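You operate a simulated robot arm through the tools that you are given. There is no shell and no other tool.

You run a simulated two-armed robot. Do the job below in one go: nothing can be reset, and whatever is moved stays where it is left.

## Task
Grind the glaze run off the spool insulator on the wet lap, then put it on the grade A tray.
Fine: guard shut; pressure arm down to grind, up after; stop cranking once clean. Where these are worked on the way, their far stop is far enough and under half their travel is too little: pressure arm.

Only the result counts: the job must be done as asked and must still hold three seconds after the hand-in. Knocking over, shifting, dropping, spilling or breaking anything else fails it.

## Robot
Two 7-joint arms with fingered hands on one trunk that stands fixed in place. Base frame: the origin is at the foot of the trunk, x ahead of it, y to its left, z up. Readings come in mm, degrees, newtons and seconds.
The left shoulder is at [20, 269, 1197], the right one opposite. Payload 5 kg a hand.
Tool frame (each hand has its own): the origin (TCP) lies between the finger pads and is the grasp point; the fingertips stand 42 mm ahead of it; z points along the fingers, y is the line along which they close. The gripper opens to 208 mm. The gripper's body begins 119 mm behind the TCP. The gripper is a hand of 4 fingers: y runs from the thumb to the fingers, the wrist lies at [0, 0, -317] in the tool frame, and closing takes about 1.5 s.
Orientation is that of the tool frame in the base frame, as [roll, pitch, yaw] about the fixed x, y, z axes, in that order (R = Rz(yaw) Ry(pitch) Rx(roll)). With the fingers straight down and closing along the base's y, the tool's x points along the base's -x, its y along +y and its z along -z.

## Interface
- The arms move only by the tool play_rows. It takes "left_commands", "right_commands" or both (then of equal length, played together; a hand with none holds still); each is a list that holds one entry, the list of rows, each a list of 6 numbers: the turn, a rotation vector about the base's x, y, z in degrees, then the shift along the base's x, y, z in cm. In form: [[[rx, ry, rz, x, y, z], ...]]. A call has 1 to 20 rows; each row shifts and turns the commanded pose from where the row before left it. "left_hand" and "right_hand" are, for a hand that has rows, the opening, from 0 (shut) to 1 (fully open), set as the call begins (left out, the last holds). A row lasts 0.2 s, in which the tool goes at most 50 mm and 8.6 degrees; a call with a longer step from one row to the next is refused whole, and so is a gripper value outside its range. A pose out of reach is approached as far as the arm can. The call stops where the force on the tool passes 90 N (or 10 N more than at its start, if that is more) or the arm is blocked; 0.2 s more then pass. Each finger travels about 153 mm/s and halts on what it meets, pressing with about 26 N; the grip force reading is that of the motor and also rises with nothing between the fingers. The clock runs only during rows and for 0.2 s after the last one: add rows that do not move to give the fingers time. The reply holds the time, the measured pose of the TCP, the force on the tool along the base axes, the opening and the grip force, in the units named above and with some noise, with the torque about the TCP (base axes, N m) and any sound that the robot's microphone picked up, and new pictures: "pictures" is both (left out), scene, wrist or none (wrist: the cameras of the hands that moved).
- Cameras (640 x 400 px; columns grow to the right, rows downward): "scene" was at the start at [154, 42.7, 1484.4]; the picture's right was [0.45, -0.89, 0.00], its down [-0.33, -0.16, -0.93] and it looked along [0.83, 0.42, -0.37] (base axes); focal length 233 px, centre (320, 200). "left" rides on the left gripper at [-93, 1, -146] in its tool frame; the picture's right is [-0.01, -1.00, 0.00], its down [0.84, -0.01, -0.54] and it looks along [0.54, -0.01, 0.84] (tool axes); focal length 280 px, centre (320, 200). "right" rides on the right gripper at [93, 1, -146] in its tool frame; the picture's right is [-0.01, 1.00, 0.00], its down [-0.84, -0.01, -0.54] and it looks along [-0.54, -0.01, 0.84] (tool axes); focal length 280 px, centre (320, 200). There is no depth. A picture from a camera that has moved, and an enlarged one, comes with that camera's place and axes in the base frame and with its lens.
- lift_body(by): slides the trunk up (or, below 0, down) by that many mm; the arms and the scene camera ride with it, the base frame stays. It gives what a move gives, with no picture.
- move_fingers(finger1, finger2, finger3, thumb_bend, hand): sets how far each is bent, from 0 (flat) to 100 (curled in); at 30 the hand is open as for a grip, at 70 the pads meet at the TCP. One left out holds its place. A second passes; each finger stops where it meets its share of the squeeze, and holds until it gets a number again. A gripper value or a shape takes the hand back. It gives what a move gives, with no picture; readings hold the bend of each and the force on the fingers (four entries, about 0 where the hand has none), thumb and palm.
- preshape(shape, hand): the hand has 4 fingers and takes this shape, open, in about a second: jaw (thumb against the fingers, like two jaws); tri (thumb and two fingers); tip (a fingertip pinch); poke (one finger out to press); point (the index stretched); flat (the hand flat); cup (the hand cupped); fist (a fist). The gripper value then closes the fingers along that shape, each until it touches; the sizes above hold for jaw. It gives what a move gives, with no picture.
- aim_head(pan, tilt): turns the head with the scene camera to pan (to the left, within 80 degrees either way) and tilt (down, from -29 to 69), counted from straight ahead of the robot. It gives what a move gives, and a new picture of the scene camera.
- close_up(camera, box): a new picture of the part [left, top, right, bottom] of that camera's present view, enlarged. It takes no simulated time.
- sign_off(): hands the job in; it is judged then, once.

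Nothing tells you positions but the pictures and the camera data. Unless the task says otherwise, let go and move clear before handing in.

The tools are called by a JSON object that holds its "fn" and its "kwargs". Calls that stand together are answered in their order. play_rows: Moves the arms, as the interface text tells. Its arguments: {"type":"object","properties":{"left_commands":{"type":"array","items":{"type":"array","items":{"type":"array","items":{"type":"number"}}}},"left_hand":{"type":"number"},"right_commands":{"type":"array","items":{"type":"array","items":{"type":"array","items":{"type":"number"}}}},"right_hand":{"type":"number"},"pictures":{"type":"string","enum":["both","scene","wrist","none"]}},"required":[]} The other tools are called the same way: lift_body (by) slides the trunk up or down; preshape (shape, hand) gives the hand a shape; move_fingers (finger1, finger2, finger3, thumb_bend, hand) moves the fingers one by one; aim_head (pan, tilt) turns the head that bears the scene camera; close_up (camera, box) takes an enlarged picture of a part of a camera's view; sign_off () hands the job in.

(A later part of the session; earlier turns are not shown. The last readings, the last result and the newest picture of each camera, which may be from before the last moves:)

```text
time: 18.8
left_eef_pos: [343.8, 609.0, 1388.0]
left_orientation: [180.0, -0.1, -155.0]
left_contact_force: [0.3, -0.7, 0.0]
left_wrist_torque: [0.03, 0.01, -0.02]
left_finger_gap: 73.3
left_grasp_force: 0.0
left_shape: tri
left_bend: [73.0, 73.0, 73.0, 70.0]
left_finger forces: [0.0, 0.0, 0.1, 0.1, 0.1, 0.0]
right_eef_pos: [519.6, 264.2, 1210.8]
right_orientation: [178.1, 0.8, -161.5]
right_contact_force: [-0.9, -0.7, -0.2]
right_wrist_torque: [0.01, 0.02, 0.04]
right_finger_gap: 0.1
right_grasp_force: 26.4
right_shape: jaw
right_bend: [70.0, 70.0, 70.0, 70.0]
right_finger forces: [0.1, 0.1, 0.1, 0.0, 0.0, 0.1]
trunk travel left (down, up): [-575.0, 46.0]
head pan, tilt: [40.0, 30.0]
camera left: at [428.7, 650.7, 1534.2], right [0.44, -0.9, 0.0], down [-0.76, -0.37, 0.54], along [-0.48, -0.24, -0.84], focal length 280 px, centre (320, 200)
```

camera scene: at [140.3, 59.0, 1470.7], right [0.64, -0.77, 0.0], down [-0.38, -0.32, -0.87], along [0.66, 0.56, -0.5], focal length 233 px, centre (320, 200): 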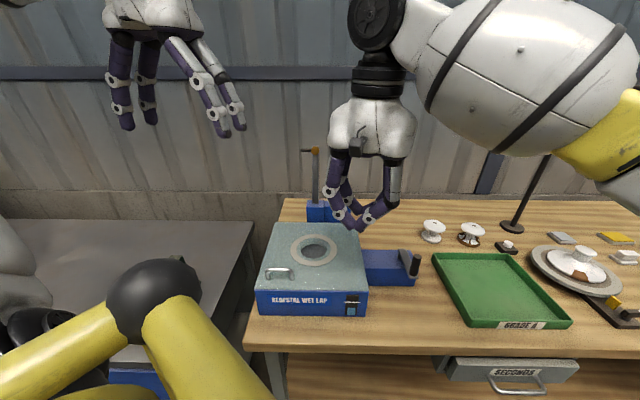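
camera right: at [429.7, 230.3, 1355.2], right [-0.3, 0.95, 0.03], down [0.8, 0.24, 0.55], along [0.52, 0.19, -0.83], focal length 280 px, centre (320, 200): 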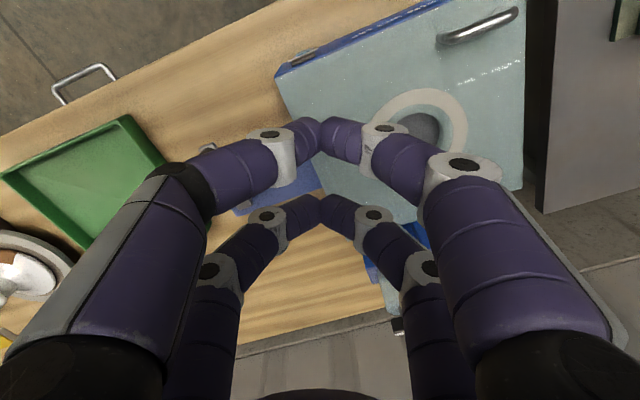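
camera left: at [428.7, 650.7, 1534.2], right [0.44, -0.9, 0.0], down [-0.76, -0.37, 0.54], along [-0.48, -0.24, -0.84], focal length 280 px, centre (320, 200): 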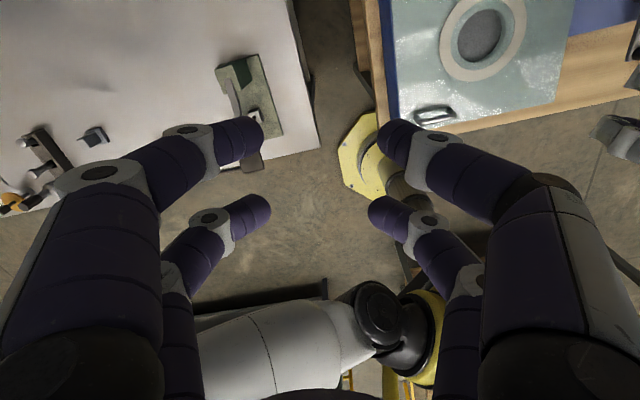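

The shapes close identically on this hand. I'll try moving single fingers to see whether one pair can pinch alone.

{"fn": "move_fingers", "kwargs": {"hand": "left", "finger1": 70, "finger2": 20, "finger3": 20, "thumb_bend": 20}}

{"fn": "close_up", "kwargs": {"camera": "left", "box": [0, 0, 640, 400]}}

{"fn": "move_fingers", "kwargs": {"hand": "left", "finger1": 20, "finger2": 20, "finger3": 20, "thumb_bend": 70}}

{"fn": "close_up", "kwargs": {"camera": "left", "box": [0, 0, 640, 400]}}

{"fn": "move_fingers", "kwargs": {"hand": "left", "finger1": 20, "finger2": 70, "finger3": 20, "thumb_bend": 20}}

{"fn": "close_up", "kwargs": {"camera": "left", "box": [0, 0, 640, 400]}}

```text
time: 19.8
left_eef_pos: [345.3, 608.4, 1389.5]
left_orientation: [179.9, 0.0, -155.0]
left_contact_force: [0.2, 0.7, -0.2]
left_wrist_torque: [0.02, 0.01, 0.02]
left_finger_gap: 131.2
left_grasp_force: 0.1
left_shape: fingers
left_bend: [70.0, 20.0, 20.0, 20.0]
left_finger forces: [0.1, 0.0, 0.1, 0.0, 0.0, 0.0]
right_eef_pos: [520.3, 264.6, 1210.6]
right_orientation: [178.2, 0.9, -161.5]
right_contact_force: [0.8, 0.8, -0.5]
right_wrist_torque: [-0.01, 0.02, 0.0]
right_finger_gap: 0.0
right_grasp_force: 25.8
right_shape: jaw
right_bend: [70.0, 70.0, 70.0, 70.0]
right_finger forces: [0.0, 0.0, 0.0, 0.0, 0.0, 0.1]
trunk travel left (down, up): [-575.0, 46.0]
head pan, tilt: [40.0, 30.0]
```

```text
1.00 times, centred on (320, 200) of left (not enlarged: the box is as wide or as high as the picture)
camera zoom: at [428.7, 650.7, 1534.2], right [0.44, -0.9, 0.0], down [-0.76, -0.37, 0.54], along [-0.48, -0.24, -0.84], focal length 280 px, centre (320, 200)
```

zoom: 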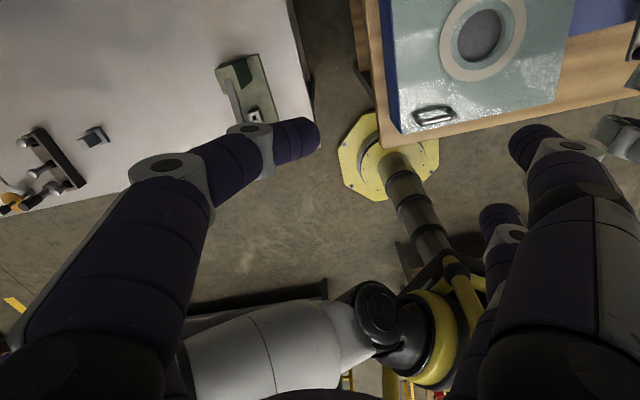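

```text
time: 20.8
left_eef_pos: [343.4, 609.4, 1388.8]
left_orientation: [179.9, 0.0, -154.9]
left_contact_force: [0.6, -0.3, 0.7]
left_wrist_torque: [-0.03, 0.03, -0.02]
left_finger_gap: 131.3
left_grasp_force: 0.1
left_shape: fingers
left_bend: [20.0, 20.0, 20.0, 70.0]
left_finger forces: [0.1, 0.0, 0.1, 0.1, 0.0, 0.0]
right_eef_pos: [519.5, 264.7, 1211.1]
right_orientation: [178.1, 0.9, -161.5]
right_contact_force: [-0.4, -0.3, -0.2]
right_wrist_torque: [-0.02, 0.01, -0.02]
right_finger_gap: 0.0
right_grasp_force: 25.6
right_shape: jaw
right_bend: [70.0, 70.0, 70.0, 70.0]
right_finger forces: [0.0, 0.0, 0.0, 0.1, 0.1, 0.0]
trunk travel left (down, up): [-575.0, 46.0]
head pan, tilt: [40.0, 30.0]
```

```text
1.00 times, centred on (320, 200) of left (not enlarged: the box is as wide or as high as the picture)
camera zoom: at [428.7, 650.7, 1534.2], right [0.44, -0.9, 0.0], down [-0.76, -0.37, 0.54], along [-0.48, -0.24, -0.84], focal length 280 px, centre (320, 200)
```

zoom: 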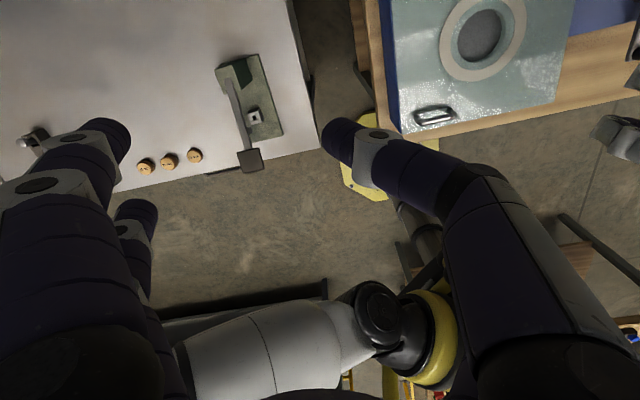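

```text
time: 21.8
left_eef_pos: [344.2, 609.1, 1387.8]
left_orientation: [-180.0, -0.1, -155.1]
left_contact_force: [-0.2, -0.3, -0.6]
left_wrist_torque: [-0.02, 0.04, -0.03]
left_finger_gap: 251.0
left_grasp_force: 0.1
left_shape: fingers
left_bend: [20.0, 70.0, 20.0, 20.0]
left_finger forces: [0.1, 0.0, 0.0, 0.0, 0.0, 0.1]
right_eef_pos: [519.9, 264.0, 1212.4]
right_orientation: [178.2, 1.0, -161.4]
right_contact_force: [0.9, -0.1, -0.5]
right_wrist_torque: [0.01, 0.02, -0.02]
right_finger_gap: 0.0
right_grasp_force: 26.2
right_shape: jaw
right_bend: [70.0, 70.0, 70.0, 70.0]
right_finger forces: [0.0, 0.0, 0.0, 0.1, 0.0, 0.0]
trunk travel left (down, up): [-575.0, 46.0]
head pan, tilt: [40.0, 30.0]
```

```text
1.00 times, centred on (320, 200) of left (not enlarged: the box is as wide or as high as the picture)
camera zoom: at [428.7, 650.7, 1534.2], right [0.44, -0.9, 0.0], down [-0.76, -0.37, 0.54], along [-0.48, -0.24, -0.84], focal length 280 px, centre (320, 200)
```

zoom: 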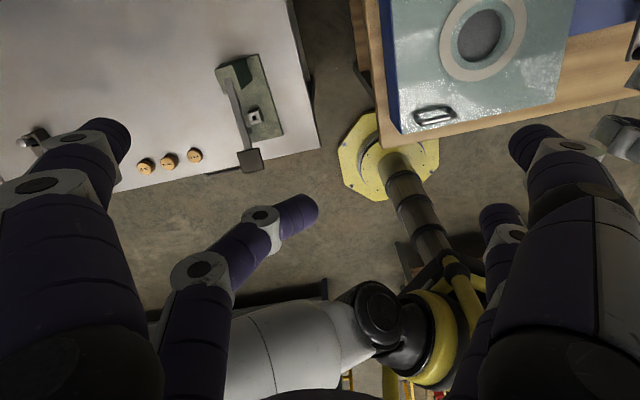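

Finger1 and the thumb form the pair on the camera side; finger2 and finger3 form the other pair, so I can pinch with one pair. First I'll retreat the right arm so the left arm can reach the far spool.

{"fn": "play_rows", "kwargs": {"right_commands": [[[0, 0, 0, -0.6, -3.3, 2.6], [0, 0, 0, -0.6, -3.3, 2.6], [0, 0, 0, -0.6, -3.3, 2.6], [0, 0, 0, -0.6, -3.3, 2.6], [0, 0, 0, -0.6, -3.3, 2.6], [0, 0, 0, -0.6, -3.3, 2.6], [0, 0, 0, -0.6, -3.3, 2.6], [0, 0, 0, -0.6, -3.3, 2.0], [0, 0, 0, -1, -4.2, -0.8], [0, 0, 0, -1, -4.2, -0.8], [0, 0, 0, -1, -4.2, -0.8], [0, 0, 0, -1, -4.2, -0.8], [0, 0, 0, -1, -4.2, -0.8], [0, 0, 0, -1, -4.2, -0.8], [0, 0, 0, -1, -4.2, -0.8], [0, 0, 0, -1, -4.2, -0.8]]], "pictures": "scene"}}

{"fn": "move_fingers", "kwargs": {"hand": "left", "finger1": 95, "finger2": 60, "finger3": 60, "thumb_bend": 95}}

{"fn": "close_up", "kwargs": {"camera": "left", "box": [0, 0, 640, 400]}}

```text
time: 25.2
left_eef_pos: [342.7, 607.3, 1390.1]
left_orientation: [-180.0, 0.1, -155.1]
left_contact_force: [-1.3, -1.9, 1.2]
left_wrist_torque: [0.18, -0.13, 0.03]
left_finger_gap: 251.2
left_grasp_force: 0.0
left_shape: fingers
left_bend: [20.0, 70.0, 20.0, 20.0]
left_finger forces: [0.0, 0.0, 0.0, 0.1, 0.1, 0.0]
right_eef_pos: [388.3, -335.6, 1349.2]
right_orientation: [178.1, 1.2, -161.2]
right_contact_force: [-0.9, -1.2, -0.6]
right_wrist_torque: [0.14, -0.01, 0.02]
right_finger_gap: 0.0
right_grasp_force: 26.2
right_shape: jaw
right_bend: [70.0, 70.0, 70.0, 70.0]
right_finger forces: [0.1, 0.1, 0.1, 0.0, 0.0, 0.0]
trunk travel left (down, up): [-575.0, 46.0]
head pan, tilt: [40.0, 30.0]
camera scene: at [139.6, 57.4, 1471.0], right [0.64, -0.77, 0.0], down [-0.38, -0.32, -0.87], along [0.66, 0.56, -0.5], focal length 233 px, centre (320, 200)
```

scene: 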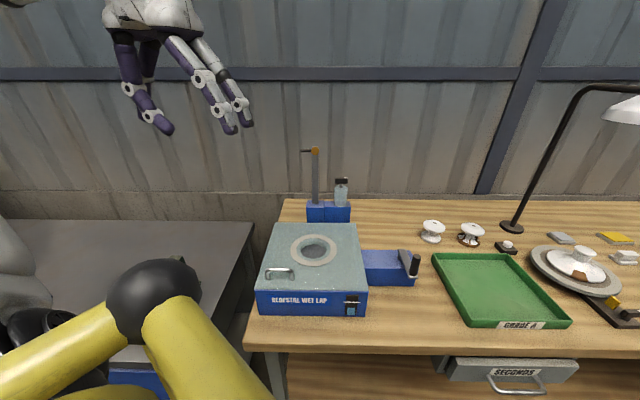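

```text
time: 26.2
left_eef_pos: [344.5, 610.2, 1388.7]
left_orientation: [180.0, 0.0, -154.9]
left_contact_force: [-0.8, 1.3, 0.0]
left_wrist_torque: [-0.08, 0.05, 0.0]
left_finger_gap: 4.4
left_grasp_force: 0.1
left_shape: fingers
left_bend: [95.0, 60.0, 60.0, 88.0]
left_finger forces: [0.0, 0.1, 0.0, 0.1, 0.0, 0.0]
right_eef_pos: [390.9, -333.0, 1350.2]
right_orientation: [178.3, 1.0, -161.2]
right_contact_force: [0.1, 0.6, 0.1]
right_wrist_torque: [-0.04, -0.02, 0.04]
right_finger_gap: 0.0
right_grasp_force: 26.0
right_shape: jaw
right_bend: [70.0, 70.0, 70.0, 70.0]
right_finger forces: [0.1, 0.0, 0.1, 0.1, 0.0, 0.0]
trunk travel left (down, up): [-575.0, 46.0]
head pan, tilt: [40.0, 30.0]
```

```text
1.00 times, centred on (320, 200) of left (not enlarged: the box is as wide or as high as the picture)
camera zoom: at [429.0, 651.3, 1533.8], right [0.44, -0.9, 0.0], down [-0.76, -0.37, 0.54], along [-0.49, -0.24, -0.84], focal length 280 px, centre (320, 200)
```

zoom: 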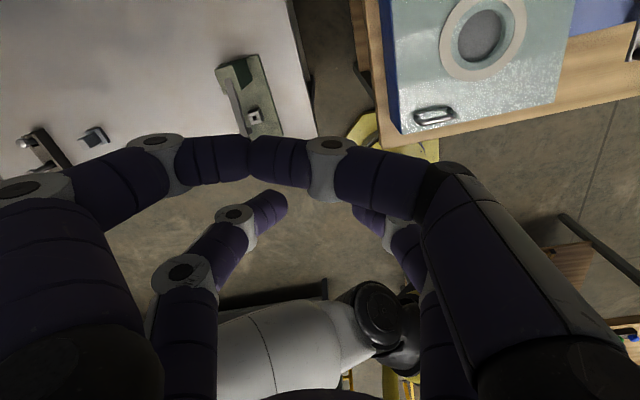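

The curled camera-side pair blocks the view, so I'll keep all fingers half open (a gap of about 115 mm). The left hand will go over the bench turning its yaw, then tilt forward towards the spool.

{"fn": "move_fingers", "kwargs": {"hand": "left", "finger1": 48, "finger2": 48, "finger3": 48, "thumb_bend": 48}}

{"fn": "play_rows", "kwargs": {"left_commands": [[[0, 0, -7.2, 3.25, -3.26, 0], [0, 0, -7.2, 3.25, -3.26, 0], [0, 0, -7.2, 3.25, -3.26, 0], [0, 0, -7.2, 3.25, -3.26, 0], [0, 0, -7.2, 3.25, -3.26, 0], [0, 0, 0, 3.25, -3.26, 0], [0, 0, 0, 3.25, -3.26, 0], [0, 0, 0, 3.25, -3.26, 0], [0, 0, 0, 3.25, -3.26, 0], [0, 0, 0, 3.25, -3.26, 0], [0, 0, 0, 3.25, -3.26, 0]]], "pictures": "both"}}

```text
time: 27.2
left_eef_pos: [343.2, 609.3, 1388.5]
left_orientation: [180.0, 0.0, -155.1]
left_contact_force: [-0.1, -0.2, 0.2]
left_wrist_torque: [0.02, -0.03, 0.01]
left_finger_gap: 123.1
left_grasp_force: 0.1
left_shape: fingers
left_bend: [48.0, 48.0, 48.0, 48.0]
left_finger forces: [0.1, 0.0, 0.0, 0.0, 0.0, 0.0]
right_eef_pos: [389.3, -332.7, 1349.8]
right_orientation: [178.4, 0.9, -161.2]
right_contact_force: [0.0, 0.5, 0.1]
right_wrist_torque: [0.01, -0.01, -0.01]
right_finger_gap: 0.0
right_grasp_force: 26.1
right_shape: jaw
right_bend: [70.0, 70.0, 70.0, 70.0]
right_finger forces: [0.0, 0.1, 0.0, 0.0, 0.0, 0.1]
trunk travel left (down, up): [-575.0, 46.0]
head pan, tilt: [40.0, 30.0]
```

```text
time: 29.6
left_eef_pos: [666.0, 296.6, 1359.6]
left_orientation: [-179.9, 0.0, 169.2]
left_contact_force: [0.5, -0.1, 0.4]
left_wrist_torque: [-0.04, 0.04, 0.03]
left_finger_gap: 123.9
left_grasp_force: 0.0
left_shape: fingers
left_bend: [48.0, 48.0, 48.0, 48.0]
left_finger forces: [0.1, 0.0, 0.1, 0.1, 0.0, 0.0]
left hand out of reach, approached as far as the arm can: row 10, 11
right_eef_pos: [390.4, -332.9, 1348.9]
right_orientation: [178.2, 0.9, -161.2]
right_contact_force: [1.2, 0.1, 0.5]
right_wrist_torque: [-0.02, 0.14, 0.01]
right_finger_gap: 0.0
right_grasp_force: 26.3
right_shape: jaw
right_bend: [70.0, 70.0, 70.0, 70.0]
right_finger forces: [0.1, 0.0, 0.0, 0.0, 0.0, 0.1]
trunk travel left (down, up): [-575.0, 46.0]
head pan, tilt: [40.0, 30.0]
camera scene: at [141.8, 59.4, 1470.2], right [0.64, -0.77, 0.0], down [-0.38, -0.32, -0.86], along [0.66, 0.56, -0.5], focal length 233 px, centre (320, 200)
camera left: at [758.9, 282.2, 1506.0], right [-0.17, -0.98, 0.0], down [-0.83, 0.15, 0.54], along [-0.53, 0.09, -0.84], focal length 280 px, centre (320, 200)
```

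scene: 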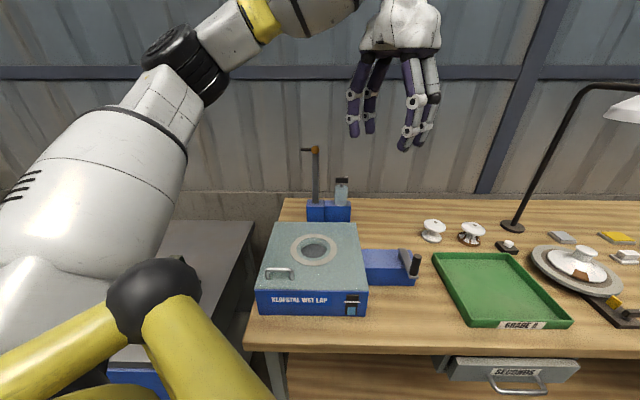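
left: 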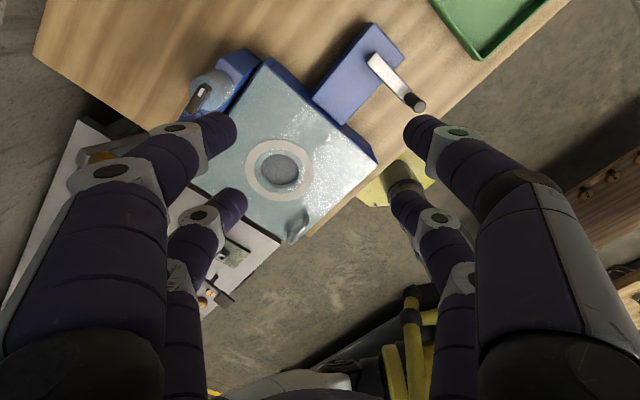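

The reach ends a little short at this height. I'll come lower and tilt forward on the way to the spool, checking the pose as I go.

{"fn": "play_rows", "kwargs": {"left_commands": [[[-1.52, -7.85, 0, 0, 0, -4.5], [-1.52, -7.85, 0, 0, 0, -4.5], [-1.52, -7.85, 0, 1, -1, -4.5], [-1.52, -7.85, 0, 2, -1, -3], [-1.52, -7.85, 0, 3, -1, -1], [0, 0, 0, 3, -1, 0]]], "pictures": "both"}}

```text
time: 31.0
left_eef_pos: [755.7, 255.2, 1186.9]
left_orientation: [179.9, 39.9, 168.9]
left_contact_force: [-0.8, -0.5, 0.1]
left_wrist_torque: [0.06, 0.06, 0.05]
left_finger_gap: 123.9
left_grasp_force: 0.1
left_shape: fingers
left_bend: [48.0, 48.0, 48.0, 48.0]
left_finger forces: [0.0, 0.1, 0.1, 0.0, 0.1, 0.1]
right_eef_pos: [389.9, -334.4, 1348.7]
right_orientation: [178.1, 0.8, -161.2]
right_contact_force: [1.2, -0.7, -0.7]
right_wrist_torque: [0.14, 0.07, 0.01]
right_finger_gap: 0.1
right_grasp_force: 25.8
right_shape: jaw
right_bend: [70.0, 70.0, 70.0, 70.0]
right_finger forces: [0.1, 0.0, 0.0, 0.1, 0.0, 0.0]
trunk travel left (down, up): [-575.0, 46.0]
head pan, tilt: [40.0, 30.0]
camera scene: at [140.6, 57.9, 1470.7], right [0.64, -0.77, 0.0], down [-0.38, -0.32, -0.87], along [0.66, 0.56, -0.5], focal length 233 px, centre (320, 200)
camera left: at [734.9, 260.6, 1358.2], right [-0.18, -0.98, 0.01], down [-0.98, 0.18, -0.13], along [0.12, -0.03, -0.99], focal length 280 px, centre (320, 200)
```

scene: 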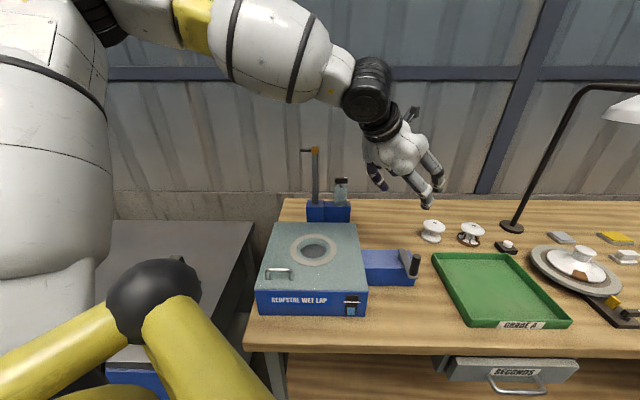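
left: 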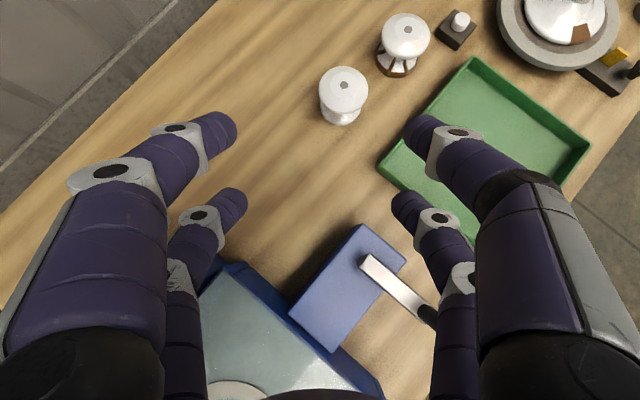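

The forward tilt works and the glazed spool is in the left camera's view, ahead of the hand. I'll move to a pre-grasp point above it.

{"fn": "play_rows", "kwargs": {"left_commands": [[[0, 0, 0, 3.5, -2.3, -1.7], [0, 0, 0, 3.5, -2.3, -1.7], [0, 0, 0, 3.5, -2.3, -1.7], [0, 0, 0, 3.5, -2.3, -1.7], [0, 0, 0, 3.5, -2.3, -1.7], [0, 0, 0, 3.5, -2.3, -1.7], [0, 0, 0, 3.5, -2.3, -1.7], [0, 0, 0, 3.5, -2.3, -1.7]]], "pictures": "both"}}

```text
time: 32.8
left_eef_pos: [909.0, 189.2, 1083.0]
left_orientation: [180.0, 39.9, 168.9]
left_contact_force: [-0.3, 0.2, 0.9]
left_wrist_torque: [0.04, 0.11, -0.03]
left_finger_gap: 123.6
left_grasp_force: 0.0
left_shape: fingers
left_bend: [48.0, 48.0, 48.0, 48.0]
left_finger forces: [0.0, 0.0, 0.0, 0.0, 0.1, 0.1]
left hand out of reach, approached as far as the arm can: row 4, 5, 6, 7, 8
right_eef_pos: [388.7, -332.7, 1349.9]
right_orientation: [178.4, 0.8, -161.1]
right_contact_force: [0.3, 0.4, 0.4]
right_wrist_torque: [-0.02, 0.04, -0.02]
right_finger_gap: 0.0
right_grasp_force: 26.2
right_shape: jaw
right_bend: [70.0, 70.0, 70.0, 70.0]
right_finger forces: [0.1, 0.0, 0.1, 0.1, 0.1, 0.0]
trunk travel left (down, up): [-575.0, 46.0]
head pan, tilt: [40.0, 30.0]
camera scene: at [140.5, 59.1, 1470.9], right [0.64, -0.77, 0.0], down [-0.38, -0.32, -0.87], along [0.66, 0.56, -0.5], focal length 233 px, centre (320, 200)
camera left: at [888.5, 195.1, 1253.9], right [-0.18, -0.98, 0.01], down [-0.98, 0.18, -0.13], along [0.13, -0.03, -0.99], focal length 280 px, centre (320, 200)
```

scene: 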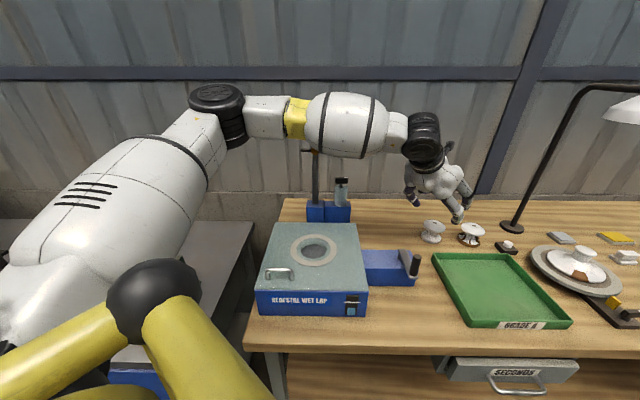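
left: 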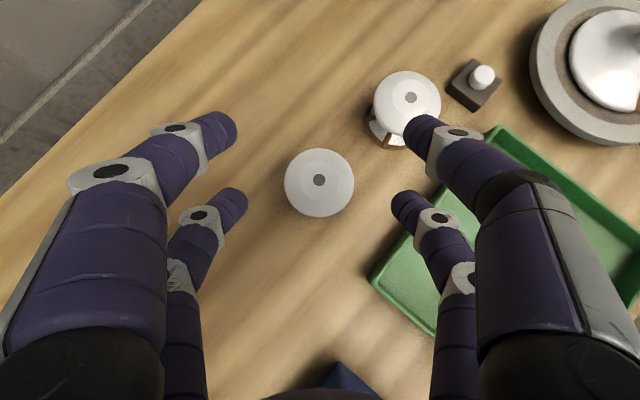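

The left arm stops short here even though it isn't straight. I'll look at the arm's posture.

{"fn": "aim_head", "kwargs": {"pan": 30, "tilt": 10}}

{"fn": "aim_head", "kwargs": {"pan": 70, "tilt": 20}}

```text
time: 33.6
left_eef_pos: [909.4, 189.4, 1081.2]
left_orientation: [-179.9, 39.9, 168.9]
left_contact_force: [0.5, -1.0, 0.2]
left_wrist_torque: [0.01, -0.02, -0.01]
left_finger_gap: 123.7
left_grasp_force: 0.1
left_shape: fingers
left_bend: [48.0, 48.0, 48.0, 48.0]
left_finger forces: [0.0, 0.1, 0.0, 0.0, 0.0, 0.1]
right_eef_pos: [389.3, -333.6, 1349.6]
right_orientation: [178.3, 1.0, -161.3]
right_contact_force: [0.3, 0.3, -1.5]
right_wrist_torque: [0.04, 0.02, 0.0]
right_finger_gap: 0.2
right_grasp_force: 26.0
right_shape: jaw
right_bend: [70.0, 70.0, 70.0, 70.0]
right_finger forces: [0.0, 0.0, 0.1, 0.1, 0.0, 0.0]
trunk travel left (down, up): [-575.0, 46.0]
head pan, tilt: [30.0, 10.0]
camera scene: at [151.7, 47.3, 1503.0], right [0.5, -0.87, 0.0], down [-0.15, -0.09, -0.98], along [0.85, 0.49, -0.17], focal length 233 px, centre (320, 200)
```

scene: 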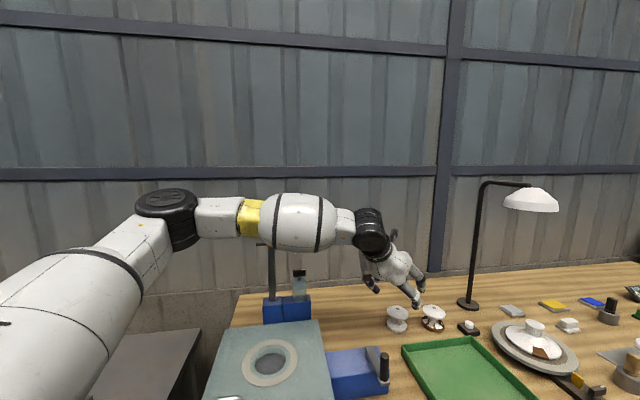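

```text
time: 34.7
left_eef_pos: [908.4, 188.6, 1082.4]
left_orientation: [-179.9, 40.0, 169.0]
left_contact_force: [-0.1, -0.1, -0.7]
left_wrist_torque: [-0.01, -0.01, 0.01]
left_finger_gap: 123.9
left_grasp_force: 0.0
left_shape: fingers
left_bend: [48.0, 48.0, 48.0, 48.0]
left_finger forces: [0.0, 0.0, 0.0, 0.0, 0.1, 0.0]
right_eef_pos: [389.5, -333.7, 1349.0]
right_orientation: [178.3, 0.9, -161.1]
right_contact_force: [-0.8, -0.3, -0.2]
right_wrist_torque: [0.02, -0.03, 0.01]
right_finger_gap: 0.0
right_grasp_force: 25.8
right_shape: jaw
right_bend: [70.0, 70.0, 70.0, 70.0]
right_finger forces: [0.1, 0.1, 0.0, 0.0, 0.1, 0.1]
trunk travel left (down, up): [-575.0, 46.0]
head pan, tilt: [70.0, 20.0]
camera scene: at [102.9, 88.4, 1486.8], right [0.94, -0.34, 0.0], down [-0.12, -0.32, -0.94], along [0.32, 0.88, -0.34], focal length 233 px, centre (320, 200)
```

scene: 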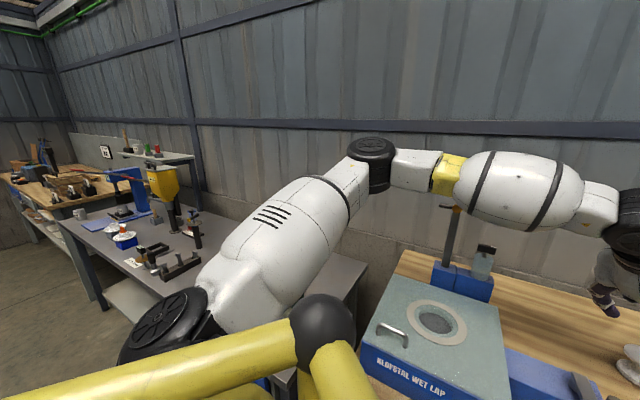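

The elbow is swung out to the left and well bent, so a wrist limit is probably stopping it. I'll turn the hand's yaw further to follow the forearm, then try to move forward again.

{"fn": "play_rows", "kwargs": {"left_commands": [[[0, 0, -7, 0, 0, 0], [0, 0, -7, 0, 0, 0], [0, 0, -7, 0, 0, 0], [0, 0, -7, 0, 0, 0], [0, 0, 0, 3, -2, 0], [0, 0, 0, 3, -2, 0]]], "pictures": "none"}}

```text
time: 36.1
left_eef_pos: [943.5, 170.7, 1085.1]
left_orientation: [-179.9, 40.2, 141.1]
left_contact_force: [-1.4, 0.3, 1.6]
left_wrist_torque: [0.02, -0.08, 0.0]
left_finger_gap: 123.5
left_grasp_force: 0.1
left_shape: fingers
left_bend: [48.0, 48.0, 48.0, 48.0]
left_finger forces: [0.1, 0.1, 0.0, 0.0, 0.0, 0.1]
left hand out of reach, approached as far as the arm can: row 6
right_eef_pos: [388.0, -332.0, 1350.8]
right_orientation: [178.4, 1.0, -161.1]
right_contact_force: [-1.4, 1.2, 1.6]
right_wrist_torque: [-0.05, -0.16, -0.05]
right_finger_gap: 0.0
right_grasp_force: 26.2
right_shape: jaw
right_bend: [70.0, 70.0, 70.0, 70.0]
right_finger forces: [0.0, 0.0, 0.0, 0.1, 0.0, 0.0]
trunk travel left (down, up): [-575.0, 46.0]
head pan, tilt: [70.0, 20.0]
```

Turning the yaw did extend the reach. I'll continue in that direction.

{"fn": "play_rows", "kwargs": {"left_commands": [[[0, 0, -7, 0, 0, 0], [0, 0, -7, 0, 0, 0], [0, 0, 0, 3, -1.5, 0], [0, 0, 0, 3, -1.5, 0]]], "pictures": "scene"}}

```text
time: 37.1
left_eef_pos: [943.6, 176.5, 1085.7]
left_orientation: [179.9, 40.0, 127.0]
left_contact_force: [0.0, 0.7, -0.1]
left_wrist_torque: [0.0, 0.0, 0.01]
left_finger_gap: 123.8
left_grasp_force: 0.2
left_shape: fingers
left_bend: [48.0, 48.0, 48.0, 48.0]
left_finger forces: [0.0, 0.0, 0.0, 0.0, 0.0, 0.0]
left hand out of reach, approached as far as the arm can: row 2, 3, 4
right_eef_pos: [390.5, -332.8, 1349.1]
right_orientation: [178.3, 0.9, -161.2]
right_contact_force: [0.4, -0.9, -0.3]
right_wrist_torque: [0.02, 0.02, 0.03]
right_finger_gap: 0.1
right_grasp_force: 25.9
right_shape: jaw
right_bend: [70.0, 70.0, 70.0, 70.0]
right_finger forces: [0.0, 0.0, 0.1, 0.1, 0.0, 0.0]
trunk travel left (down, up): [-575.0, 46.0]
head pan, tilt: [70.0, 20.0]
camera scene: at [103.2, 88.1, 1486.8], right [0.94, -0.34, 0.0], down [-0.12, -0.32, -0.94], along [0.32, 0.88, -0.34], focal length 233 px, centre (320, 200)
```

scene: 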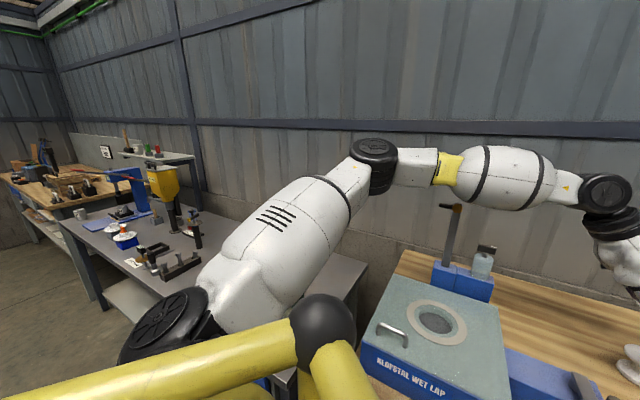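

The elbow stays at the same place throughout, so a shoulder limit holds it. I'll back off, set the tool straight down at its natural yaw, and extend in the documented workspace before tilting again.

{"fn": "play_rows", "kwargs": {"left_commands": [[[6.4, 4.8, 0, -2.9, 3, 1.2], [6.4, 4.8, 0, -2.9, 3, 1.2], [6.4, 4.8, 0, -2.9, 3, 1.2], [6.4, 4.8, 0, -2.9, 3, 1.2], [6.4, 4.8, 0, -2.9, 3, 1.2], [0, 0, 7.8, 0, 0, 0], [0, 0, 7.8, 0, 0, 0], [0, 0, 7.8, 0, 0, 0], [0, 0, 7.8, 0, 0, 0], [0, 0, 7.8, 0, 0, 0], [0, 0, 7.8, 0, 0, 0], [0, 0, 7.8, 0, 0, 0], [0, 0, 7.8, 0, 0, 0], [0, 0, 7.8, 0, 0, 0], [0, 0, 7.8, 0, 0, 0]]], "pictures": "none"}}

{"fn": "play_rows", "kwargs": {"left_commands": [[[0, 0, 0, 2, 0, -3], [0, 0, 0, 2, 0, -3], [0, 0, 0, 2, 0, -2], [0, 0, 0, 2, 0, -1]]], "pictures": "both"}}

```text
time: 40.3
left_eef_pos: [797.9, 329.1, 1146.7]
left_orientation: [179.9, 0.0, -155.0]
left_contact_force: [0.6, 0.2, 0.0]
left_wrist_torque: [0.01, -0.02, 0.03]
left_finger_gap: 123.8
left_grasp_force: 0.2
left_shape: fingers
left_bend: [48.0, 48.0, 48.0, 48.0]
left_finger forces: [0.0, 0.1, 0.0, 0.0, 0.0, 0.0]
right_eef_pos: [388.7, -332.8, 1349.1]
right_orientation: [178.3, 1.0, -161.2]
right_contact_force: [-0.2, -0.4, 0.0]
right_wrist_torque: [-0.02, -0.03, 0.02]
right_finger_gap: 0.0
right_grasp_force: 26.0
right_shape: jaw
right_bend: [70.0, 70.0, 70.0, 70.0]
right_finger forces: [0.0, 0.1, 0.0, 0.0, 0.1, 0.0]
trunk travel left (down, up): [-575.0, 46.0]
head pan, tilt: [70.0, 20.0]
```

```text
time: 41.3
left_eef_pos: [835.1, 357.5, 1054.9]
left_orientation: [-179.8, 0.2, -155.1]
left_contact_force: [0.0, 0.0, 0.9]
left_wrist_torque: [0.03, -0.04, 0.0]
left_finger_gap: 123.4
left_grasp_force: 0.1
left_shape: fingers
left_bend: [48.0, 48.0, 48.0, 48.0]
left_finger forces: [0.1, 0.0, 0.0, 0.1, 0.1, 0.0]
left hand out of reach, approached as far as the arm can: row 1, 2, 3, 4
right_eef_pos: [389.5, -333.2, 1349.8]
right_orientation: [178.3, 0.9, -161.1]
right_contact_force: [-0.2, -0.4, -0.6]
right_wrist_torque: [0.01, -0.04, 0.01]
right_finger_gap: 0.2
right_grasp_force: 26.2
right_shape: jaw
right_bend: [70.0, 70.0, 70.0, 70.0]
right_finger forces: [0.0, 0.1, 0.1, 0.1, 0.0, 0.1]
trunk travel left (down, up): [-575.0, 46.0]
head pan, tilt: [70.0, 20.0]
camera scene: at [102.6, 88.4, 1486.9], right [0.94, -0.34, 0.0], down [-0.12, -0.32, -0.94], along [0.32, 0.88, -0.34], focal length 233 px, centre (320, 200)
camera left: at [919.1, 398.0, 1201.5], right [0.44, -0.9, 0.0], down [-0.76, -0.37, 0.54], along [-0.48, -0.24, -0.84], focal length 280 px, centre (320, 200)
```

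scene: 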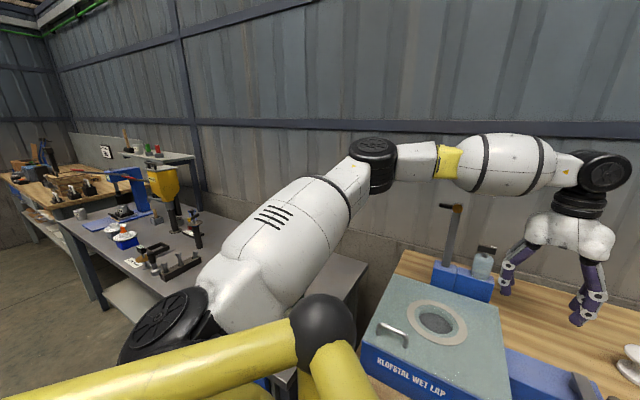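
left: 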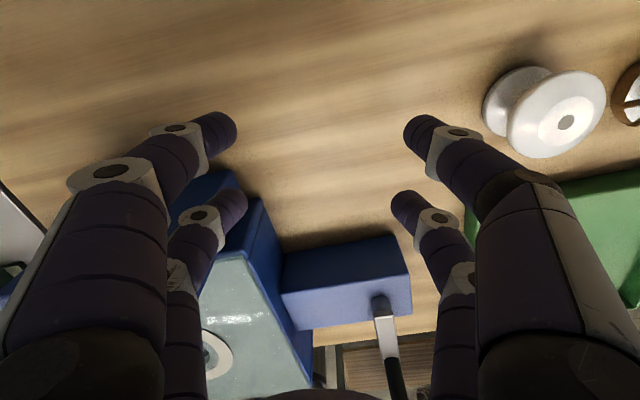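

The elbow seems to have hit a lower limit because the shoulder sits high above the bench. I'll raise the hand and lower the trunk to put the arm at a better height.

{"fn": "play_rows", "kwargs": {"left_commands": [[[0, 0, 0, -2, -0.5, 4], [0, 0, 0, -2, -0.5, 4], [0, 0, 0, -2, -0.5, 4], [0, 0, 0, -2, -0.5, 4], [0, 0, 0, -2, -0.5, 4]]], "pictures": "none"}}

{"fn": "lift_body", "kwargs": {"by": -170}}

{"fn": "play_rows", "kwargs": {"left_commands": [[[0, 0, 0, 2, 0, 0], [0, 0, 0, 2, 0, 0], [0, 0, 0, 2, 0, 0], [0, 0, 0, 2, 0, 0]]], "pictures": "scene"}}

```text
time: 42.5
left_eef_pos: [736.4, 331.6, 1252.8]
left_orientation: [179.9, 0.0, -154.9]
left_contact_force: [-1.7, -0.9, -0.6]
left_wrist_torque: [0.04, -0.08, -0.03]
left_finger_gap: 123.6
left_grasp_force: 0.1
left_shape: fingers
left_bend: [48.0, 48.0, 48.0, 48.0]
left_finger forces: [0.1, 0.0, 0.0, 0.1, 0.0, 0.0]
right_eef_pos: [387.6, -333.2, 1350.7]
right_orientation: [178.3, 0.9, -161.1]
right_contact_force: [-0.4, -0.4, 0.4]
right_wrist_torque: [0.07, -0.16, 0.01]
right_finger_gap: 0.0
right_grasp_force: 26.1
right_shape: jaw
right_bend: [70.0, 70.0, 70.0, 70.0]
right_finger forces: [0.0, 0.0, 0.0, 0.0, 0.1, 0.1]
trunk travel left (down, up): [-575.0, 46.0]
head pan, tilt: [70.0, 20.0]
```

```text
time: 44.4
left_eef_pos: [737.1, 328.2, 1084.8]
left_orientation: [179.9, -0.1, -155.0]
left_contact_force: [4.5, -4.5, 0.6]
left_wrist_torque: [-0.1, -0.09, -0.34]
left_finger_gap: 115.1
left_grasp_force: 3.3
left_shape: fingers
left_bend: [51.0, 48.0, 48.0, 48.0]
left_finger forces: [6.4, 0.0, 0.0, 0.1, 0.0, 0.0]
right_eef_pos: [388.1, -334.2, 1179.4]
right_orientation: [178.3, 0.9, -161.2]
right_contact_force: [-0.2, -0.9, 0.6]
right_wrist_torque: [-0.05, 0.0, 0.06]
right_finger_gap: 0.3
right_grasp_force: 26.0
right_shape: jaw
right_bend: [70.0, 70.0, 70.0, 70.0]
right_finger forces: [0.1, 0.0, 0.1, 0.1, 0.1, 0.0]
trunk travel left (down, up): [-405.0, 216.0]
head pan, tilt: [70.0, 20.0]
```

```text
time: 45.4
left_eef_pos: [770.6, 334.5, 1081.6]
left_orientation: [180.0, 0.0, -155.0]
left_contact_force: [2.3, -3.2, 1.0]
left_wrist_torque: [0.04, -0.08, 0.04]
left_finger_gap: 123.6
left_grasp_force: 1.5
left_shape: fingers
left_bend: [48.0, 49.0, 48.0, 48.0]
left_finger forces: [0.1, 2.5, 0.1, 0.0, 0.0, 0.0]
left hand out of reach, approached as far as the arm can: row 2, 3, 4
right_eef_pos: [387.9, -333.9, 1177.8]
right_orientation: [178.3, 1.0, -161.2]
right_contact_force: [0.1, 0.2, 0.0]
right_wrist_torque: [0.01, -0.04, -0.02]
right_finger_gap: 0.1
right_grasp_force: 26.0
right_shape: jaw
right_bend: [70.0, 70.0, 70.0, 70.0]
right_finger forces: [0.0, 0.0, 0.0, 0.0, 0.1, 0.0]
trunk travel left (down, up): [-405.0, 216.0]
head pan, tilt: [70.0, 20.0]
camera scene: at [113.4, 88.1, 1315.1], right [0.94, -0.34, 0.0], down [-0.12, -0.32, -0.94], along [0.32, 0.88, -0.34], focal length 233 px, centre (320, 200)
```

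scene: 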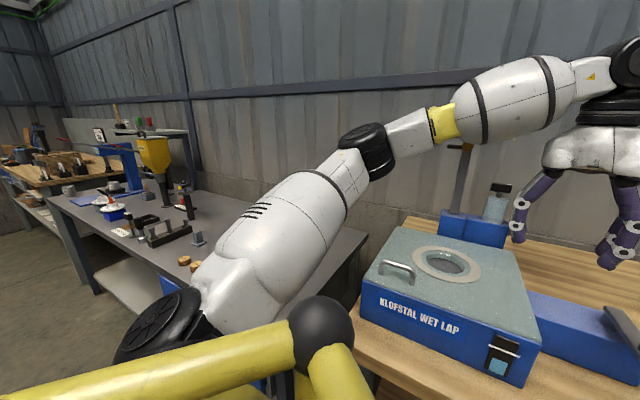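

A left finger has brushed against the bottle beside the pressure arm, so I'm moving the hand away from it now and will check the bottle.

{"fn": "play_rows", "kwargs": {"left_commands": [[[0, 0, 0, 0, -4, 0], [0, 0, 0, 0, -4, 0], [0, 0, 0, 0, -4, 0]]], "pictures": "none"}}

{"fn": "aim_head", "kwargs": {"pan": 40, "tilt": 15}}

```text
time: 46.2
left_eef_pos: [763.5, 320.2, 1076.1]
left_orientation: [-180.0, 0.0, -155.0]
left_contact_force: [0.0, 0.1, 0.6]
left_wrist_torque: [-0.05, 0.04, 0.02]
left_finger_gap: 123.7
left_grasp_force: 0.1
left_shape: fingers
left_bend: [48.0, 48.0, 48.0, 48.0]
left_finger forces: [0.1, 0.0, 0.0, 0.0, 0.1, 0.0]
left hand out of reach, approached as far as the arm can: row 1, 2, 3
right_eef_pos: [388.5, -332.7, 1177.8]
right_orientation: [178.2, 0.9, -161.2]
right_contact_force: [0.3, 0.0, 0.0]
right_wrist_torque: [-0.05, 0.0, 0.01]
right_finger_gap: 0.0
right_grasp_force: 25.9
right_shape: jaw
right_bend: [70.0, 70.0, 70.0, 70.0]
right_finger forces: [0.0, 0.1, 0.1, 0.1, 0.0, 0.0]
trunk travel left (down, up): [-405.0, 216.0]
head pan, tilt: [70.0, 20.0]
```

```text
time: 47.1
left_eef_pos: [762.5, 319.6, 1075.5]
left_orientation: [-179.9, 0.0, -155.1]
left_contact_force: [-0.4, 0.1, -0.2]
left_wrist_torque: [0.0, 0.0, 0.0]
left_finger_gap: 123.9
left_grasp_force: 0.1
left_shape: fingers
left_bend: [48.0, 48.0, 48.0, 48.0]
left_finger forces: [0.0, 0.0, 0.0, 0.0, 0.0, 0.1]
right_eef_pos: [388.0, -333.6, 1178.2]
right_orientation: [178.3, 0.9, -161.3]
right_contact_force: [-0.6, 0.0, 0.0]
right_wrist_torque: [0.03, -0.02, -0.02]
right_finger_gap: 0.1
right_grasp_force: 25.9
right_shape: jaw
right_bend: [70.0, 70.0, 70.0, 70.0]
right_finger forces: [0.0, 0.0, 0.1, 0.1, 0.0, 0.0]
trunk travel left (down, up): [-405.0, 216.0]
head pan, tilt: [40.0, 15.0]
camera scene: at [153.2, 61.0, 1323.2], right [0.64, -0.77, 0.0], down [-0.2, -0.17, -0.97], along [0.74, 0.62, -0.26], focal length 233 px, centre (320, 200)
```

scene: 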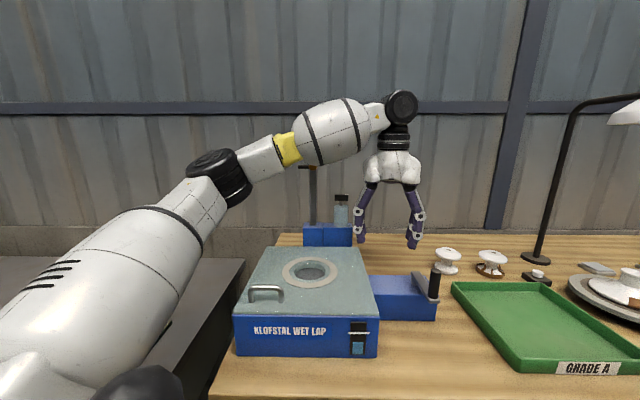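

The bottle is still standing in its place. Next I'll bring the left hand in close and across to the right, to see whether the upper arm can swing inward before extending towards the spool.

{"fn": "play_rows", "kwargs": {"left_commands": [[[0, 0, 0, -3, -1, 3], [0, 0, 0, -3, -1, 3], [0, 0, 0, -3, -2, 2], [0, 0, 0, -3, -3, 0], [0, 0, 0, -3, -3, 0], [0, 0, 0, -3, -3, 0], [0, 0, 0, -3, -3, 0], [0, 0, -5, -3, -3, 0]]], "pictures": "scene"}}

```text
time: 49.0
left_eef_pos: [505.8, 196.3, 1145.0]
left_orientation: [-179.9, 0.0, -159.9]
left_contact_force: [-1.0, 1.1, 0.8]
left_wrist_torque: [-0.21, -0.13, -0.01]
left_finger_gap: 123.7
left_grasp_force: 0.0
left_shape: fingers
left_bend: [48.0, 48.0, 48.0, 48.0]
left_finger forces: [0.0, 0.0, 0.1, 0.0, 0.0, 0.0]
left hand out of reach, approached as far as the arm can: row 5, 6, 7, 8
right_eef_pos: [386.8, -332.1, 1179.7]
right_orientation: [178.3, 1.0, -161.2]
right_contact_force: [-1.7, 1.4, 1.1]
right_wrist_torque: [-0.32, -0.16, -0.03]
right_finger_gap: 0.0
right_grasp_force: 25.8
right_shape: jaw
right_bend: [70.0, 70.0, 70.0, 70.0]
right_finger forces: [0.0, 0.0, 0.0, 0.0, 0.1, 0.1]
trunk travel left (down, up): [-405.0, 216.0]
head pan, tilt: [40.0, 15.0]
camera scene: at [152.1, 62.8, 1323.4], right [0.64, -0.77, 0.0], down [-0.2, -0.17, -0.97], along [0.74, 0.62, -0.26], focal length 233 px, centre (320, 200)
```

scene: 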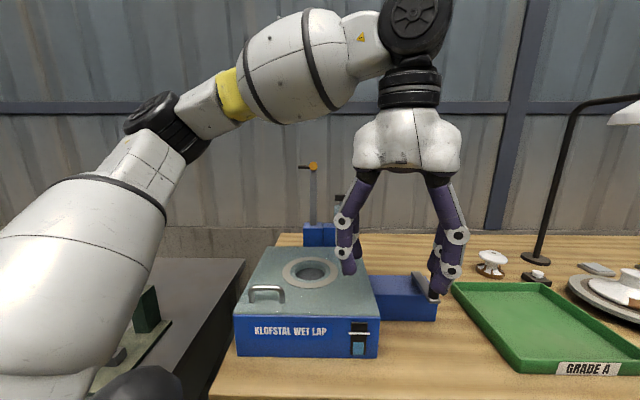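

The left upper arm won't come in past about 35° from straight ahead, yet the right arm crossed over easily earlier. I'll look at the right arm's posture to compare.

{"fn": "aim_head", "kwargs": {"pan": -50, "tilt": 15}}

{"fn": "aim_head", "kwargs": {"pan": -75, "tilt": 10}}

```text
time: 50.6
left_eef_pos: [506.9, 194.3, 1145.6]
left_orientation: [179.8, -0.1, -160.1]
left_contact_force: [-0.9, 0.4, -0.2]
left_wrist_torque: [-0.02, 0.02, 0.0]
left_finger_gap: 124.0
left_grasp_force: 0.0
left_shape: fingers
left_bend: [48.0, 48.0, 48.0, 48.0]
left_finger forces: [0.0, 0.0, 0.1, 0.1, 0.1, 0.1]
right_eef_pos: [388.9, -333.1, 1178.8]
right_orientation: [178.3, 0.9, -161.1]
right_contact_force: [0.3, 0.2, 0.2]
right_wrist_torque: [0.0, 0.0, 0.0]
right_finger_gap: 0.0
right_grasp_force: 26.0
right_shape: jaw
right_bend: [70.0, 70.0, 70.0, 70.0]
right_finger forces: [0.0, 0.0, 0.1, 0.0, 0.1, 0.0]
trunk travel left (down, up): [-405.0, 216.0]
head pan, tilt: [-50.0, 15.0]
camera scene: at [141.8, -70.6, 1323.2], right [-0.77, -0.64, 0.0], down [-0.17, 0.2, -0.97], along [0.62, -0.74, -0.26], focal length 233 px, centre (320, 200)
```

scene: 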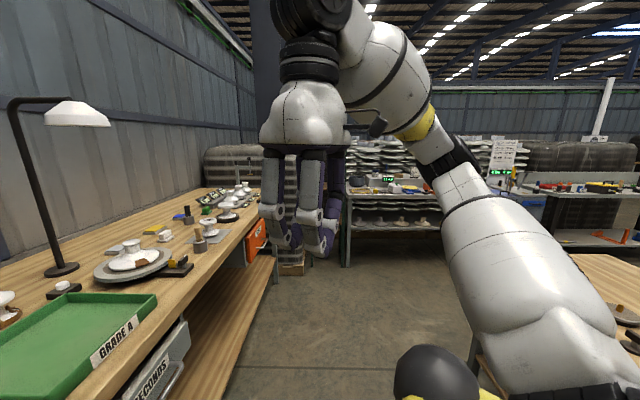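

```text
time: 51.5
left_eef_pos: [508.4, 194.2, 1144.5]
left_orientation: [179.8, -0.1, -159.9]
left_contact_force: [0.0, -0.4, 0.1]
left_wrist_torque: [-0.02, 0.0, -0.03]
left_finger_gap: 123.7
left_grasp_force: 0.0
left_shape: fingers
left_bend: [48.0, 48.0, 48.0, 48.0]
left_finger forces: [0.1, 0.0, 0.1, 0.0, 0.0, 0.1]
right_eef_pos: [387.0, -333.7, 1177.9]
right_orientation: [178.3, 0.8, -161.2]
right_contact_force: [0.5, 0.2, -0.3]
right_wrist_torque: [0.0, -0.01, -0.01]
right_finger_gap: 0.0
right_grasp_force: 25.7
right_shape: jaw
right_bend: [70.0, 70.0, 70.0, 70.0]
right_finger forces: [0.0, 0.1, 0.0, 0.0, 0.0, 0.0]
trunk travel left (down, up): [-405.0, 216.0]
head pan, tilt: [-75.0, 10.0]
camera scene: at [105.8, -88.9, 1331.4], right [-0.97, -0.26, 0.0], down [-0.05, 0.17, -0.98], along [0.26, -0.95, -0.17], focal length 233 px, centre (320, 200)
```

scene: 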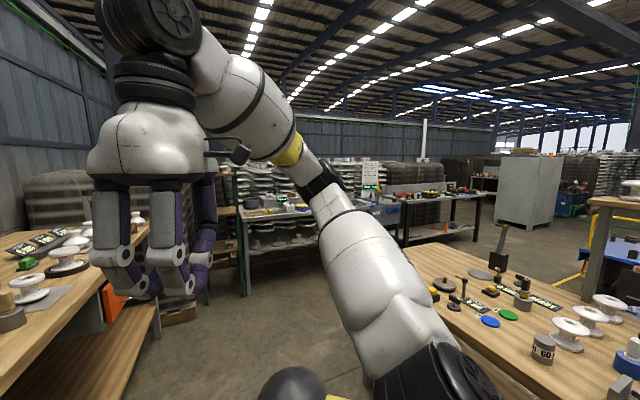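

I'll park the left arm on the left again and see how far the right arm can reach towards the spool.

{"fn": "play_rows", "kwargs": {"left_commands": [[[0, 0, 0, -1.4, 4, 1.2], [0, 0, 0, -1.4, 4, 1.2], [0, 0, 0, -1.4, 4, 1.2], [0, 0, 0, -1.4, 4, 1.2], [0, 0, 0, -1.4, 4, 1.2], [0, 0, 0, -1.4, 4, 1.2], [0, 0, 0, -1.4, 4, 1.2], [0, 0, 0, -1.4, 4, 1.2], [0, 0, 0, -1.4, 4, 1.2]]], "pictures": "none"}}

{"fn": "play_rows", "kwargs": {"right_commands": [[[0, 0, 0, 4, 2, 0], [0, 0, 0, 4, 2, 0], [0, 0, 0, 4, 2, 0], [0, 0, 0, 4, 2, 0], [0, 0, 0, 4, 2, 0], [0, 0, 0, 4, 2, 0], [0, 0, 0, 4, 2, 0], [0, 0, 0, 4, 2, 0]]], "pictures": "none"}}

{"fn": "aim_head", "kwargs": {"pan": 0, "tilt": 20}}

```text
time: 53.5
left_eef_pos: [380.0, 549.6, 1250.0]
left_orientation: [180.0, -0.1, -159.9]
left_contact_force: [-0.1, 1.1, -0.5]
left_wrist_torque: [-0.1, 0.0, 0.02]
left_finger_gap: 123.7
left_grasp_force: 0.1
left_shape: fingers
left_bend: [48.0, 48.0, 48.0, 48.0]
left_finger forces: [0.0, 0.0, 0.1, 0.1, 0.0, 0.0]
right_eef_pos: [388.5, -331.2, 1178.1]
right_orientation: [178.3, 0.9, -161.0]
right_contact_force: [0.4, 0.5, 0.6]
right_wrist_torque: [-0.11, -0.03, -0.02]
right_finger_gap: 0.0
right_grasp_force: 26.0
right_shape: jaw
right_bend: [70.0, 70.0, 70.0, 70.0]
right_finger forces: [0.0, 0.1, 0.0, 0.0, 0.0, 0.0]
trunk travel left (down, up): [-405.0, 216.0]
head pan, tilt: [-75.0, 10.0]
```

```text
time: 55.3
left_eef_pos: [382.8, 550.0, 1249.4]
left_orientation: [180.0, -0.1, -160.1]
left_contact_force: [0.7, 0.4, -1.3]
left_wrist_torque: [-0.16, 0.07, 0.02]
left_finger_gap: 123.5
left_grasp_force: 0.1
left_shape: fingers
left_bend: [48.0, 48.0, 48.0, 48.0]
left_finger forces: [0.0, 0.1, 0.1, 0.0, 0.0, 0.0]
right_eef_pos: [705.8, -170.3, 1175.9]
right_orientation: [178.3, 0.8, -161.2]
right_contact_force: [0.8, 0.0, -1.1]
right_wrist_torque: [0.05, 0.08, 0.01]
right_finger_gap: 0.0
right_grasp_force: 25.2
right_shape: jaw
right_bend: [70.0, 70.0, 70.0, 70.0]
right_finger forces: [0.1, 0.0, 0.0, 0.0, 0.1, 0.0]
trunk travel left (down, up): [-405.0, 216.0]
head pan, tilt: [-75.0, 10.0]
```

```text
time: 56.8
left_eef_pos: [381.3, 548.0, 1250.0]
left_orientation: [179.8, -0.1, -160.0]
left_contact_force: [-0.3, 0.8, -0.8]
left_wrist_torque: [0.0, 0.0, -0.03]
left_finger_gap: 123.6
left_grasp_force: 0.1
left_shape: fingers
left_bend: [48.0, 48.0, 48.0, 48.0]
left_finger forces: [0.0, 0.0, 0.1, 0.1, 0.1, 0.1]
right_eef_pos: [704.1, -171.9, 1177.4]
right_orientation: [178.2, 0.9, -161.2]
right_contact_force: [0.7, -0.2, -0.2]
right_wrist_torque: [0.02, 0.01, -0.04]
right_finger_gap: 0.0
right_grasp_force: 25.9
right_shape: jaw
right_bend: [70.0, 70.0, 70.0, 70.0]
right_finger forces: [0.0, 0.0, 0.0, 0.1, 0.1, 0.0]
trunk travel left (down, up): [-405.0, 216.0]
head pan, tilt: [0.0, 20.0]
camera scene: at [174.8, 0.9, 1315.1], right [0.0, -1.0, 0.0], down [-0.34, 0.0, -0.94], along [0.94, 0.0, -0.34], focal length 233 px, centre (320, 200)
```

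scene: 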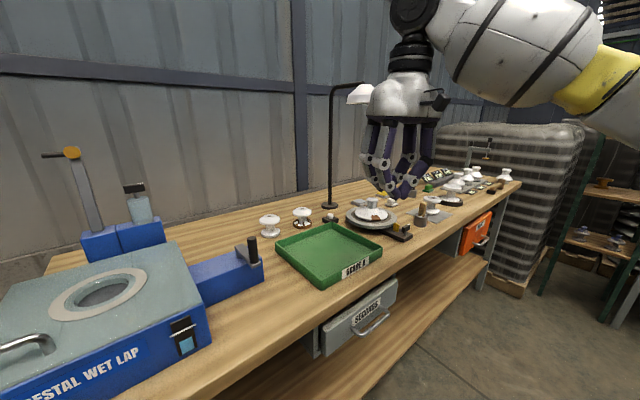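

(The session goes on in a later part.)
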